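You operate a simulated robot arm through the tools that you are given. There is no shell and no other tool. Be economical: measure what you need, move in short steps, check, and stop when the job is done.

Carry out the task below with a simulated robot arm. There is one attempt and no reset: what you move stays moved.

JOB
Put the masking paper on the beige board on the top of the gauge table.

It is judged by the outcome, as a careful person would: the job done as asked, and still so three seconds after it is handed in. It fails if anything else is knocked over, pushed out of place, dropped, spilled or broken.

ROBOT AND FRAMES
A 7-joint arm with a two-finger parallel gripper, fixed in place. Base frame: the origin is at the foot of the arm, x ahead of it, y to its left, z up; the work surface is at about z = 0. Units: m, degrees, N and s.
With the tool pointing down near the work surface it reaches from about 0.24 to 0.62 m from the base axis. Its first joint turns from -66.0 to 66.0 degrees. Payload 2.6 kg.
The tool frame sits at the grasp point between the pads (the TCP): z along the fingers, y along the line on which they close. The tips reach 0.03 m beyond it. The gripper opens to 0.094 m. The fingers are 0.028 m wide and 0.01 m thick; the gripper's body (0.05 by 0.096 m) begins 0.055 m behind the TCP.
Orientation is that of the tool frame in the base frame, as a unit quaternion [x, y, z, w]. With the fingers straight down and closing along the base's y, the tool's x points along the base's -x, its y along +y and its z along -z.

CONTROLS
- The arm moves only by the tool move_arm. Its argument "steps" is a list of rows, each an object of numbers (a shift or turn left out is 0, a gripper value left out holds the last): "tx", "ty", "tz": the shift along the tool's x, y, z in m; "wx", "wy", "wz": the turn, a rotation vector about the tool's x, y, z in degrees. In form: [{"tx": .., "ty": .., "tz": .., "wx": .., "wy": .., "wz": ..}, ...]. A call has 1 to 20 rows; each row is the pose to reach, as a shift and turn from the pose commanded when the call began, along the tool's axes at that moment. "grip" is the closure in counts, from 0 (fully open) to 255 (shut), set as the call begins (left out, the last holds). Rows are played at 5 a second. More than 0.05 m and 8.6 degrees between two rows, or a gripper value outside its range, and nothing of the call is played. Where a pose cannot be reached the arm comes as near as it can. A force on the tool above 40 N (or 10 N above the force at the start of the call, whichever is more), or a blocked arm, ends the call early, and 0.2 s more pass. The fingers move at their own pace (about 0.072 m/s each) and stop on an object; they squeeze with about 39 N. The grip force told is the motor's: it shows also when the fingers shut on nothing. Time passes only in rows, and 0.2 s behind the last, so rows that repeat a pose let the fingers close. It gives the time, the measured TCP pose, the force on the tool (base axes), the opening and the grip force at its end, in the units of the frame above (readings bear some noise).
- Cameras (640 x 400 px; columns grow to the right, rows downward): "scene" is fixed at [0.0139, 0.4161, 0.5752]; the picture's right is [-0.92, -0.38, 0.00], its down [-0.18, 0.43, -0.88] and it looks along [0.34, -0.82, -0.47] (base axes); focal length 352 px, centre (320, 200). "wrist" rides on the gripper at [0.076, 0.014, -0.103] in the tool frame; the picture's right is [-0.18, 0.98, 0.00], its down [-0.75, -0.14, -0.64] and it looks along [-0.63, -0.12, 0.77] (tool axes); focal length 243 px, centre (320, 200). There is no depth. A picture from a camera that has moved, and an enlarged one, comes with that camera's place and axes in the base frame and with its lens.
- capture(camera): a new picture of that camera. It takes no simulated time.
- zoom(camera, box): a new picture of the part [left, top, right, bottom] of that camera's present view, enlarged. It takes no simulated time.
- close_job(): hands the job in; it is judged then, once.

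Go step by step. Nothing tells you positions but the pictures and the camera data: compare them with the known pose of the tool, close in by small moves and look again before you grip or let go. The budget is 90 turns and 38 pictures, counting those below and the enlarged ones. Unless the task says otherwise, let go and move clear before handing in, and close with one line.

The tools are called after ">>>" as a command line: name --argument value ..., lists and objects as JSON in quotes. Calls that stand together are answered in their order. move_arm: Moves the arm, as the interface text tells. Its arguments: {"type":"object","properties":{"steps":{"type":"array"},"grip":{"type":"number"}},"required":["steps"]} The other tools are called the same way: capture (camera) takes a picture; zoom (camera, box) takes an enlarged picture of a part of a camera's view; close_job () hands the job in.

At the start:

```text
t: 0.0
ee_pos: [0.3451, -0.313, 0.2544]
tool_rot: [0.0, 1.0, 0.001, 0.0]
contact_force: [1.2, 0.2, 0.4]
finger_gap: 0.0938
grip_force: 0.1
```

scene: 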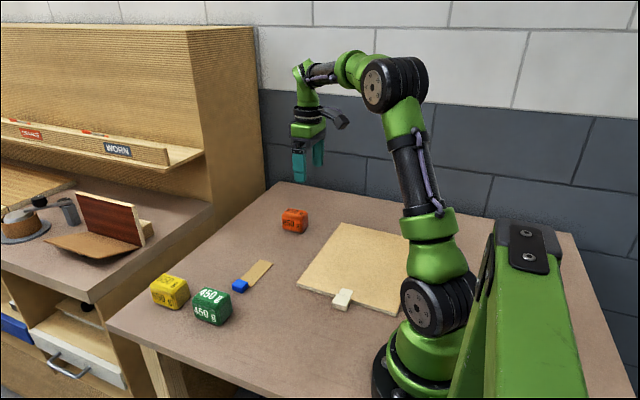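
wrist: 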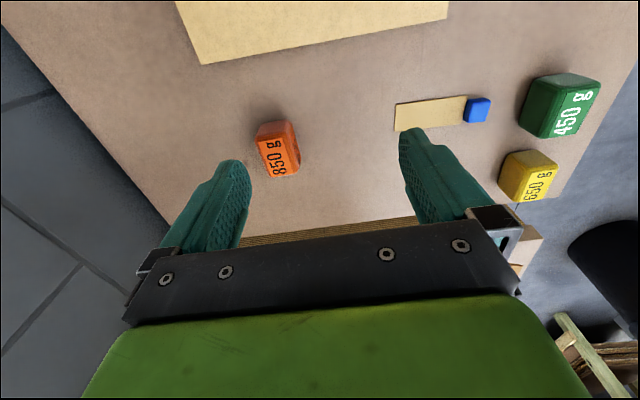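

I see a table with a large beige board, a small white item on its edge, a tan strip with a blue block, and three weight blocks. I'll zoom in to identify things.

>>> zoom --camera "scene" --box '[220, 200, 420, 325]'

>>> zoom --camera "scene" --box '[0, 100, 240, 250]'

>>> zoom --camera "wrist" --box '[360, 60, 640, 235]'

```text
3.20 times, centred on (320, 262) of scene
camera zoom: at [0.0139, 0.4161, 0.5752], right [-0.92, -0.38, 0.0], down [-0.18, 0.43, -0.88], along [0.34, -0.82, -0.47], focal length 1125 px, centre (320, 0)
```

zoom: 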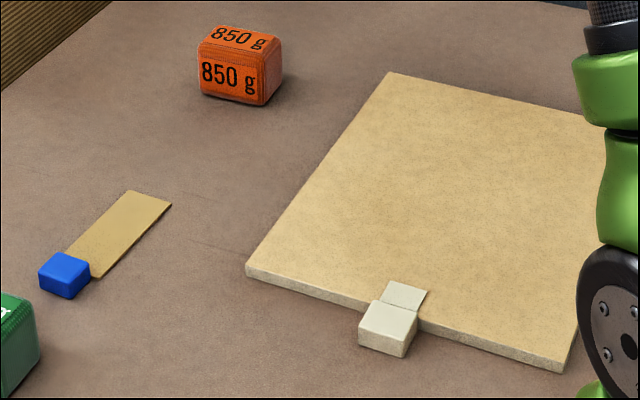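

```text
2.67 times, centred on (120, 175) of scene
camera zoom: at [0.0139, 0.4161, 0.5752], right [-0.92, -0.38, 0.0], down [-0.18, 0.43, -0.88], along [0.34, -0.82, -0.47], focal length 938 px, centre (853, 267)
```

zoom: 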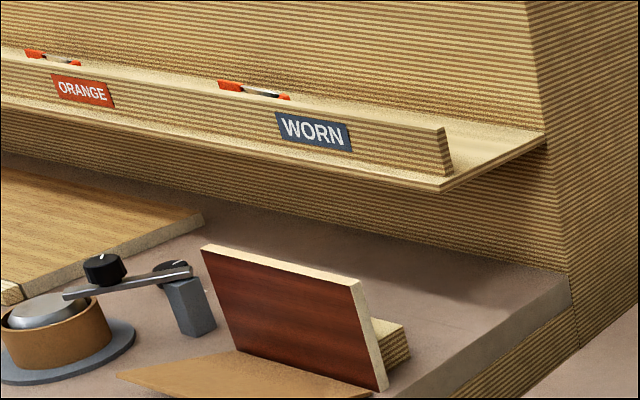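

```text
2.29 times, centred on (500, 148) of wrist
camera zoom: at [0.2692, -0.2994, 0.3583], right [0.18, 0.98, 0.0], down [0.75, -0.14, 0.64], along [0.63, -0.12, -0.77], focal length 555 px, centre (-91, 320)
```

zoom: 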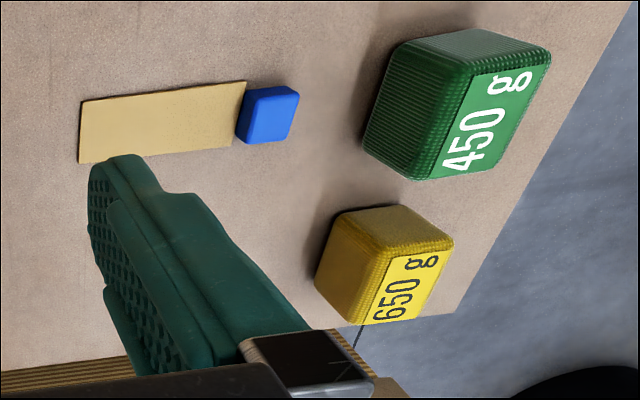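

The tan strip with a blue block lies near (0.43, -0.15), and a small white thing lies at the board's near edge, about (0.19, -0.14). I need closer views to tell what is what, so I'll zoom tighter.

>>> zoom --camera "scene" --box '[310, 270, 374, 310]'

>>> zoom --camera "scene" --box '[218, 250, 298, 300]'

>>> zoom --camera "scene" --box '[0, 150, 240, 400]'

```text
10.00 times, centred on (342, 290) of scene
camera zoom: at [0.0139, 0.4161, 0.5752], right [-0.92, -0.38, 0.0], down [-0.18, 0.43, -0.88], along [0.34, -0.82, -0.47], focal length 3516 px, centre (100, -700)
```

zoom: 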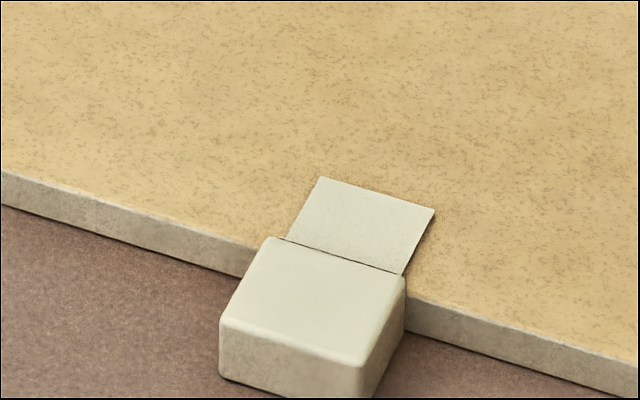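

```text
8.00 times, centred on (258, 275) of scene
camera zoom: at [0.0139, 0.4161, 0.5752], right [-0.92, -0.38, 0.0], down [-0.18, 0.43, -0.88], along [0.34, -0.82, -0.47], focal length 2813 px, centre (816, -400)
```

zoom: 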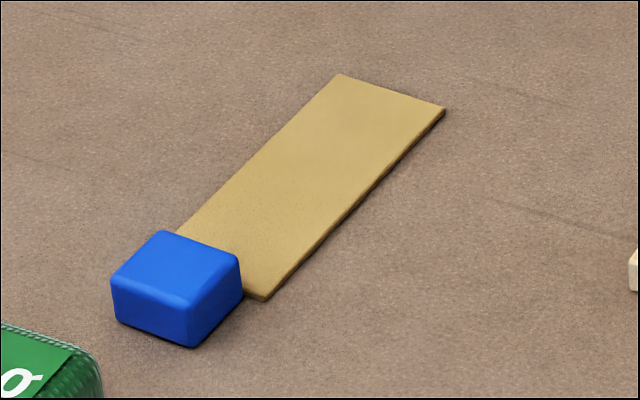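

```text
1.60 times, centred on (120, 275) of scene
camera zoom: at [0.0139, 0.4161, 0.5752], right [-0.92, -0.38, 0.0], down [-0.18, 0.43, -0.88], along [0.34, -0.82, -0.47], focal length 563 px, centre (640, 80)
```

zoom: 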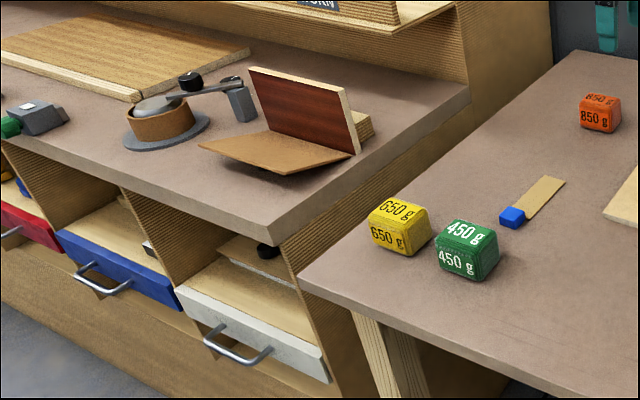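

The small pale sheet with a block lies over the edge of the board, and a tan strip with a blue block lies on the table. I'll carry the wrist camera up and round to look down at the board and the pale item from close by.

>>> move_arm --steps '[{"tx": 0.007, "ty": 0.018, "tz": -0.008, "wz": 8}, {"tx": 0.014, "ty": 0.036, "tz": -0.016, "wz": 16}, {"tx": 0.021, "ty": 0.054, "tz": -0.024, "wz": 24}, {"tx": 0.028, "ty": 0.072, "tz": -0.032, "wz": 32}, {"tx": 0.035, "ty": 0.09, "tz": -0.04, "wz": 40}, {"tx": 0.042, "ty": 0.108, "tz": -0.048, "wz": 48}, {"tx": 0.049, "ty": 0.126, "tz": -0.056, "wz": 56}, {"tx": 0.056, "ty": 0.144, "tz": -0.064, "wz": 64}, {"tx": 0.063, "ty": 0.162, "tz": -0.072, "wz": 72}, {"tx": 0.07, "ty": 0.18, "tz": -0.08, "wz": 80}, {"tx": 0.077, "ty": 0.2, "tz": -0.08, "wz": 88}]'

>>> capture --camera "wrist"

```text
t: 2.4
ee_pos: [0.2704, -0.1131, 0.3346]
tool_rot: [0.696, 0.718, 0.0, -0.001]
contact_force: [0.9, -0.3, -0.1]
finger_gap: 0.0944
grip_force: 0.0
```

```text
29 pictures are left
camera wrist: at [0.2825, -0.0371, 0.4374], right [0.99, -0.15, 0.0], down [-0.12, -0.76, 0.64], along [-0.1, -0.63, -0.77], focal length 243 px, centre (320, 200)
```

wrist: 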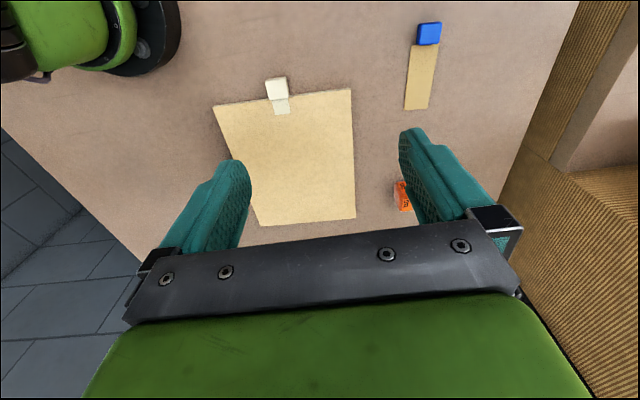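

The whole table is in view: only the pale piece is on the board, and the tan strip with blue block is off it. I zoom on both from here.

>>> zoom --camera "wrist" --box '[246, 65, 310, 125]'

>>> zoom --camera "wrist" --box '[380, 10, 470, 120]'

>>> zoom --camera "scene" --box '[320, 280, 368, 320]'

```text
6.67 times, centred on (278, 95) of wrist
camera zoom: at [0.2825, -0.0371, 0.4374], right [0.99, -0.15, 0.0], down [-0.12, -0.76, 0.64], along [-0.1, -0.63, -0.77], focal length 1618 px, centre (600, 900)
```

zoom: 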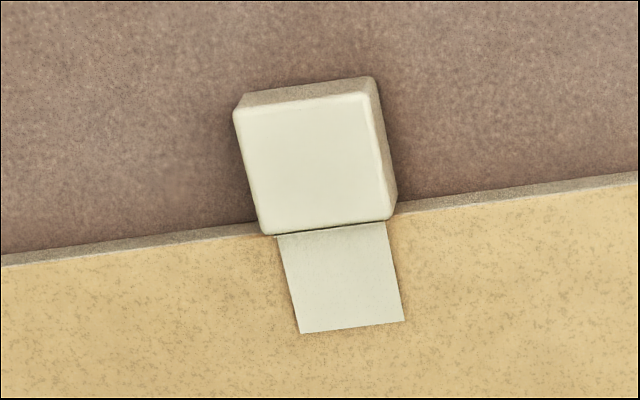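

```text
3.64 times, centred on (425, 65) of wrist
camera zoom: at [0.2825, -0.0371, 0.4374], right [0.99, -0.15, 0.0], down [-0.12, -0.76, 0.64], along [-0.1, -0.63, -0.77], focal length 882 px, centre (-62, 691)
```

zoom: 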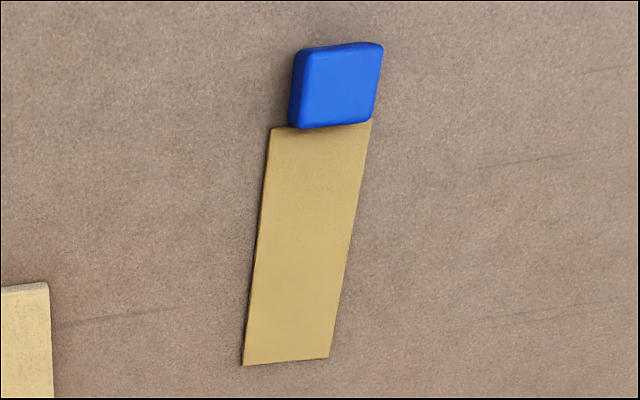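

```text
10.00 times, centred on (344, 300) of scene
camera zoom: at [0.0139, 0.4161, 0.5752], right [-0.92, -0.38, 0.0], down [-0.18, 0.43, -0.88], along [0.34, -0.82, -0.47], focal length 3516 px, centre (80, -800)
```

zoom: 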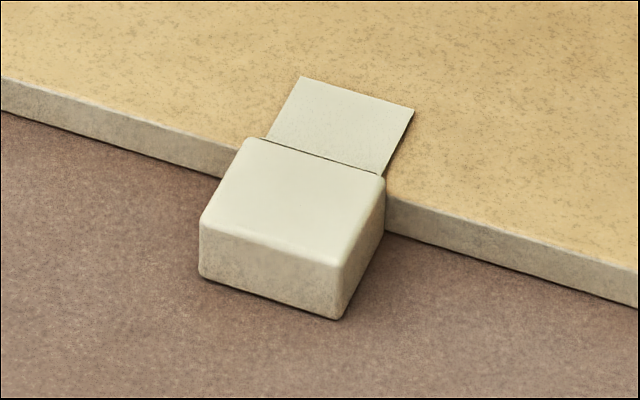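

Reading: the tan strip with the blue grip block is the masking paper, and it should go on the large beige board lying on this table; the pale block is the board's own tab, flush with its edge. The blue block is near (0.434, -0.098), so I move above it with the fingers closing along x.

>>> move_arm --steps '[{"tx": 0.002, "ty": 0.03, "tz": 0.01, "wz": 1}, {"tx": 0.004, "ty": 0.06, "tz": 0.03, "wz": 2}, {"tx": 0.006, "ty": 0.09, "tz": 0.06, "wz": 3}, {"tx": 0.008, "ty": 0.125, "tz": 0.095, "wz": 4}, {"tx": 0.01, "ty": 0.155, "tz": 0.13, "wz": 4.5}, {"tx": 0.01, "ty": 0.164, "tz": 0.165, "wz": 4.5}, {"tx": 0.01, "ty": 0.164, "tz": 0.185, "wz": 4.5}]' --grip 0

>>> capture --camera "wrist"

>>> capture --camera "scene"

```text
t: 4.0
ee_pos: [0.4299, -0.1005, 0.1476]
tool_rot: [0.722, 0.691, 0.0, 0.001]
contact_force: [0.7, -0.8, 0.8]
finger_gap: 0.0943
grip_force: 0.0
```

```text
25 pictures are left
camera wrist: at [0.4489, -0.0263, 0.2503], right [0.97, -0.23, 0.0], down [-0.17, -0.75, 0.64], along [-0.14, -0.63, -0.77], focal length 243 px, centre (320, 200)
```

wrist: 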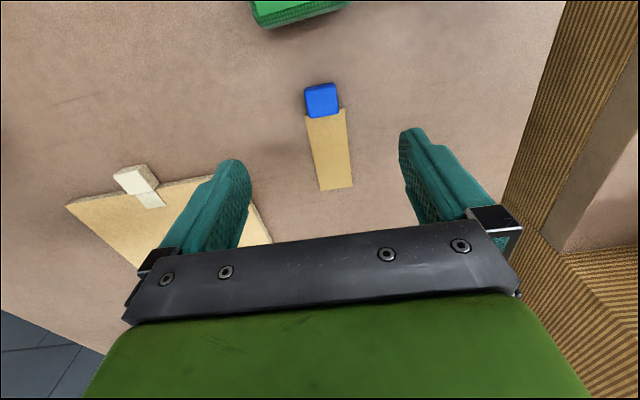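

```text
24 pictures are left
```

scene: 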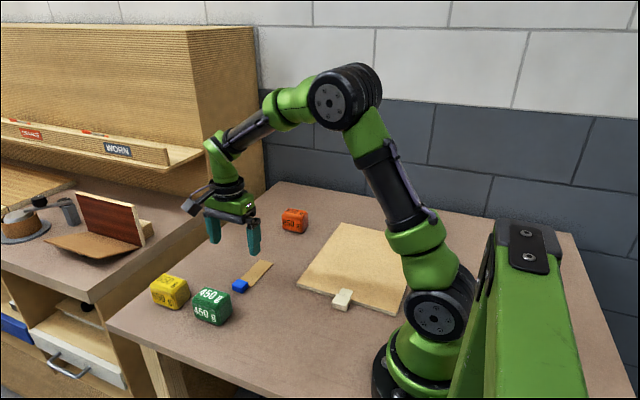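

The block measures at (0.434, -0.098) again, and the tool is aligned within a degree. I centre and go down to tip height about 4 mm, fingers open.

>>> move_arm --steps '[{"tx": 0.005, "ty": 0.0043, "tz": 0.02}, {"tx": 0.005, "ty": 0.0043, "tz": 0.045}, {"tx": 0.005, "ty": 0.0043, "tz": 0.07}, {"tx": 0.005, "ty": 0.0043, "tz": 0.09}, {"tx": 0.005, "ty": 0.0043, "tz": 0.105}, {"tx": 0.005, "ty": 0.0043, "tz": 0.113}, {"tx": 0.005, "ty": 0.0043, "tz": 0.113}]'

>>> capture --camera "wrist"

>>> zoom --camera "scene" --box '[190, 225, 302, 295]'

```text
t: 5.6
ee_pos: [0.435, -0.0958, 0.0386]
tool_rot: [0.722, 0.692, -0.001, 0.0]
contact_force: [0.3, 0.5, 0.8]
finger_gap: 0.0938
grip_force: 0.0
```

```text
23 pictures are left
camera wrist: at [0.4538, -0.0194, 0.1409], right [0.97, -0.23, 0.0], down [-0.17, -0.75, 0.64], along [-0.15, -0.63, -0.77], focal length 243 px, centre (320, 200)
```

wrist: 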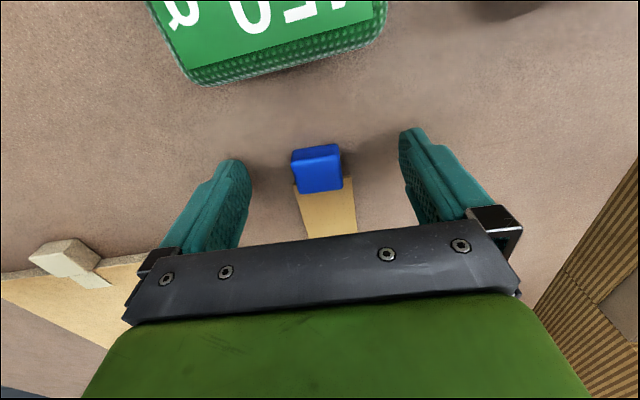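

```text
5.71 times, centred on (246, 260) of scene
camera zoom: at [0.0139, 0.4161, 0.5752], right [-0.92, -0.38, 0.0], down [-0.18, 0.43, -0.88], along [0.34, -0.82, -0.47], focal length 2009 px, centre (743, -143)
```

zoom: 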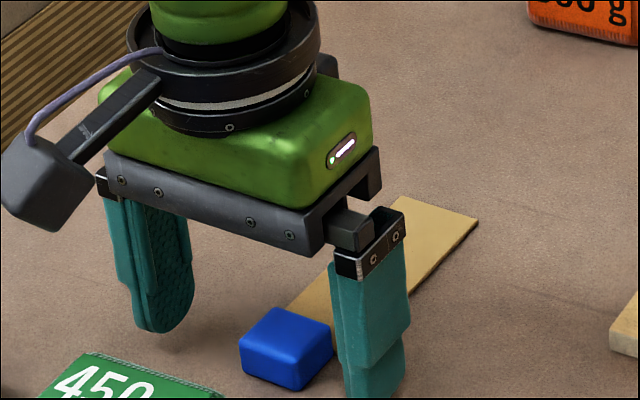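

The block sits between the fingers, centred. I lower a few more millimetres and close.

>>> move_arm --steps '[{"tz": 0.002}, {"tz": 0.004}, {"tz": 0.004}]'

>>> move_arm --steps '[{}, {}, {}, {}, {}, {}]' --grip 255

>>> capture --camera "wrist"

```text
t: 6.4
ee_pos: [0.4365, -0.0931, 0.0346]
tool_rot: [0.722, 0.692, 0.0, 0.0]
contact_force: [-0.7, -0.2, 0.3]
finger_gap: 0.0938
grip_force: 0.1
```

```text
t: 7.8
ee_pos: [0.434, -0.0936, 0.0342]
tool_rot: [0.723, 0.691, 0.0, 0.0]
contact_force: [-0.1, 0.5, -1.0]
finger_gap: 0.0278
grip_force: 38.3
```

```text
21 pictures are left
camera wrist: at [0.4536, -0.0186, 0.1372], right [0.97, -0.23, 0.0], down [-0.17, -0.75, 0.64], along [-0.15, -0.63, -0.77], focal length 243 px, centre (320, 200)
```

wrist: 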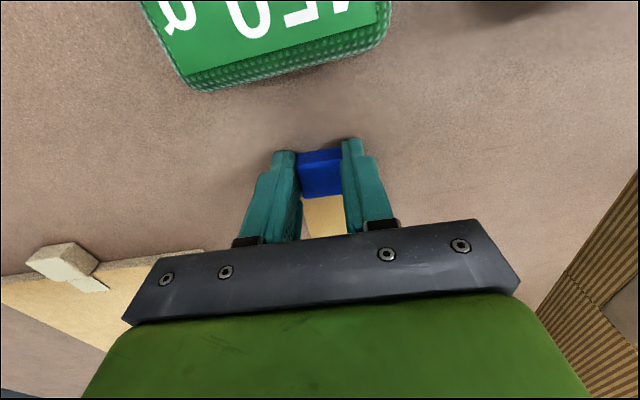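

The fingers hold the block (gap 28 mm). I lift it 10 cm and check that the strip comes with it.

>>> move_arm --steps '[{"tz": -0.01}, {"tz": -0.025}, {"tz": -0.04}, {"tz": -0.06}, {"tz": -0.08}, {"tz": -0.1}]'

>>> capture --camera "wrist"

>>> zoom --camera "scene" --box '[170, 160, 410, 310]'

```text
t: 9.2
ee_pos: [0.4351, -0.0931, 0.1332]
tool_rot: [0.722, 0.692, 0.001, 0.0]
contact_force: [-0.1, -0.2, 0.5]
finger_gap: 0.028
grip_force: 38.9
```

```text
20 pictures are left
camera wrist: at [0.4533, -0.0173, 0.2361], right [0.97, -0.23, 0.0], down [-0.17, -0.75, 0.64], along [-0.15, -0.63, -0.77], focal length 243 px, centre (320, 200)
```

wrist: 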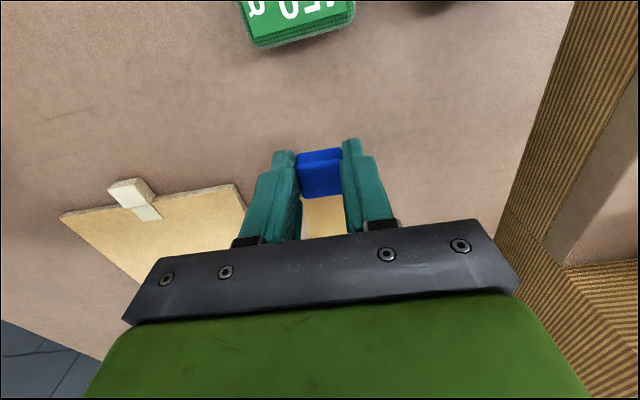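

```text
2.67 times, centred on (290, 235) of scene
camera zoom: at [0.0139, 0.4161, 0.5752], right [-0.92, -0.38, 0.0], down [-0.18, 0.43, -0.88], along [0.34, -0.82, -0.47], focal length 938 px, centre (400, 107)
```

zoom: 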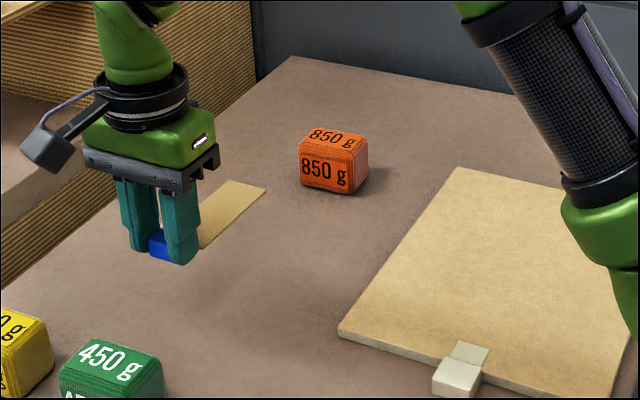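

The strip is rigid and held. The board spans about x 0.075–0.31, y −0.455 to −0.155, so I carry the strip over to about (0.245, −0.25), clear of the pale tab.

>>> move_arm --steps '[{"tx": -0.02, "ty": -0.022}, {"tx": -0.04, "ty": -0.045}, {"tx": -0.06, "ty": -0.068}, {"tx": -0.08, "ty": -0.091}, {"tx": -0.1, "ty": -0.114}, {"tx": -0.12, "ty": -0.137}, {"tx": -0.145, "ty": -0.16}, {"tx": -0.165, "ty": -0.1834}, {"tx": -0.165, "ty": -0.1834}, {"tx": -0.165, "ty": -0.1834, "tz": 0.03}, {"tx": -0.165, "ty": -0.1834, "tz": 0.06}, {"tx": -0.165, "ty": -0.1834, "tz": 0.06}]'

>>> capture --camera "wrist"

>>> zoom --camera "scene" --box '[270, 200, 430, 320]'

```text
t: 11.8
ee_pos: [0.245, -0.2501, 0.0733]
tool_rot: [0.722, 0.692, -0.001, 0.0]
contact_force: [0.2, -1.5, 0.5]
finger_gap: 0.028
grip_force: 38.9
```

```text
18 pictures are left
camera wrist: at [0.2627, -0.1754, 0.1749], right [0.97, -0.23, 0.0], down [-0.17, -0.75, 0.64], along [-0.14, -0.63, -0.77], focal length 243 px, centre (320, 200)
```

wrist: 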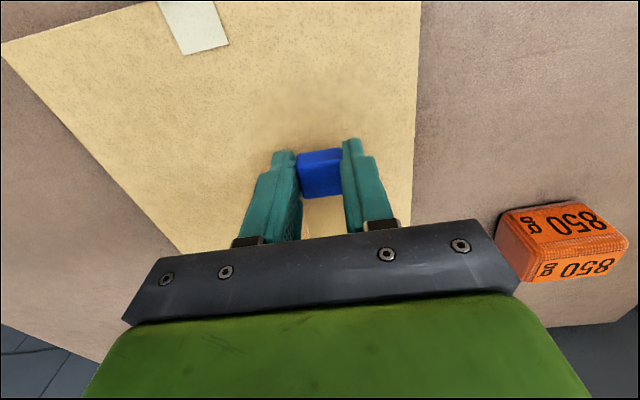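

```text
3.33 times, centred on (350, 260) of scene
camera zoom: at [0.0139, 0.4161, 0.5752], right [-0.92, -0.38, 0.0], down [-0.18, 0.43, -0.88], along [0.34, -0.82, -0.47], focal length 1172 px, centre (220, 0)
```

zoom: 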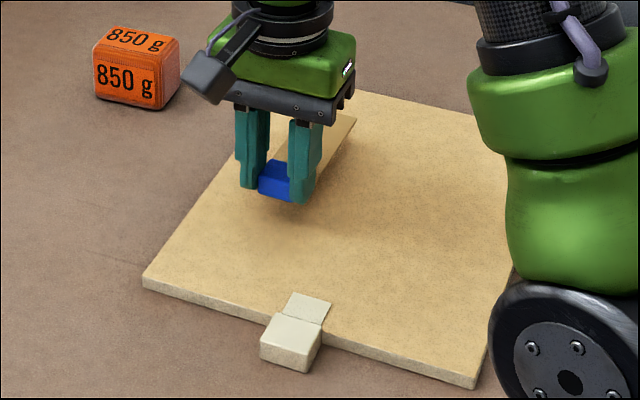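

It is well inside the board. I lower to just above, then in small steps until contact.

>>> move_arm --steps '[{"tz": 0.01}, {"tz": 0.018}, {"tz": 0.025}, {"tz": 0.025}]'

>>> move_arm --steps '[{"tz": 0.0015}, {"tz": 0.003}, {"tz": 0.003}]'

>>> zoom --camera "scene" --box '[310, 220, 390, 280]'

```text
t: 12.8
ee_pos: [0.2444, -0.2492, 0.0488]
tool_rot: [0.722, 0.692, 0.0, 0.0]
contact_force: [0.6, 0.4, -0.3]
finger_gap: 0.028
grip_force: 39.2
```

```text
t: 13.6
ee_pos: [0.2464, -0.2494, 0.0454]
tool_rot: [0.722, 0.692, 0.0, 0.0]
contact_force: [-2.2, 4.4, 17.2]
finger_gap: 0.0279
grip_force: 38.8
```

```text
6.67 times, centred on (350, 250) of scene
camera zoom: at [0.0139, 0.4161, 0.5751], right [-0.92, -0.38, 0.0], down [-0.18, 0.43, -0.88], along [0.34, -0.82, -0.47], focal length 2344 px, centre (120, -133)
```

zoom: 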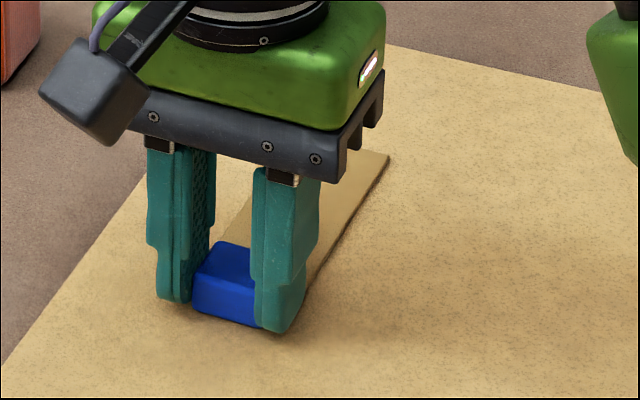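

Contact was felt (17 N) with the strip lying on the board. I ease up a hair, open partly, and retreat straight up.

>>> move_arm --steps '[{"tz": -0.001}, {"tz": -0.0015}, {"tz": -0.0015}]'

>>> move_arm --steps '[{}, {}, {}, {}, {}]' --grip 60

>>> move_arm --steps '[{"tz": -0.01}, {"tz": -0.03}, {"tz": -0.06}, {"tz": -0.1}, {"tz": -0.14}, {"tz": -0.18}]'

>>> capture --camera "scene"

>>> capture --camera "wrist"

```text
t: 14.4
ee_pos: [0.2457, -0.251, 0.0472]
tool_rot: [0.722, 0.692, 0.001, 0.001]
contact_force: [-1.0, -0.2, 0.8]
finger_gap: 0.0284
grip_force: 38.7
```

```text
t: 15.6
ee_pos: [0.246, -0.251, 0.0476]
tool_rot: [0.722, 0.692, 0.0, 0.0]
contact_force: [-0.2, -1.1, -0.4]
finger_gap: 0.0719
grip_force: 0.0
```

```text
t: 17.0
ee_pos: [0.2447, -0.2485, 0.2279]
tool_rot: [0.723, 0.691, -0.001, -0.001]
contact_force: [-0.1, -0.3, 0.1]
finger_gap: 0.0718
grip_force: 0.0
```

```text
15 pictures are left
```

scene: 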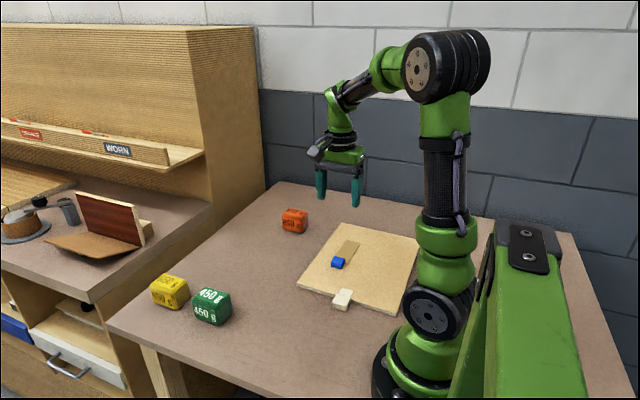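

```text
14 pictures are left
camera wrist: at [0.263, -0.174, 0.3298], right [0.97, -0.23, 0.0], down [-0.17, -0.75, 0.64], along [-0.15, -0.63, -0.77], focal length 243 px, centre (320, 200)
```

wrist: 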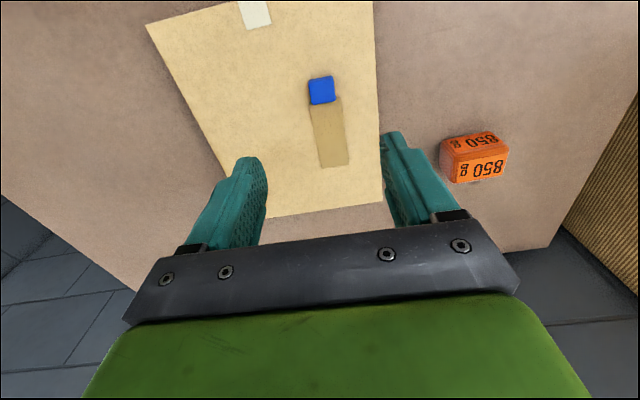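

The strip lies flat and wholly on the board. The board, its tab and the weights are where they were, and the gripper is clear, so I hand in.

>>> close_job

```text
The job is handed in.
```

The tan strip with the blue block, which I took to be the masking paper, is lying flat on the beige board on the table; nothing in the pictures labels it, and I read the pale piece at the board's edge as the board's own tab.
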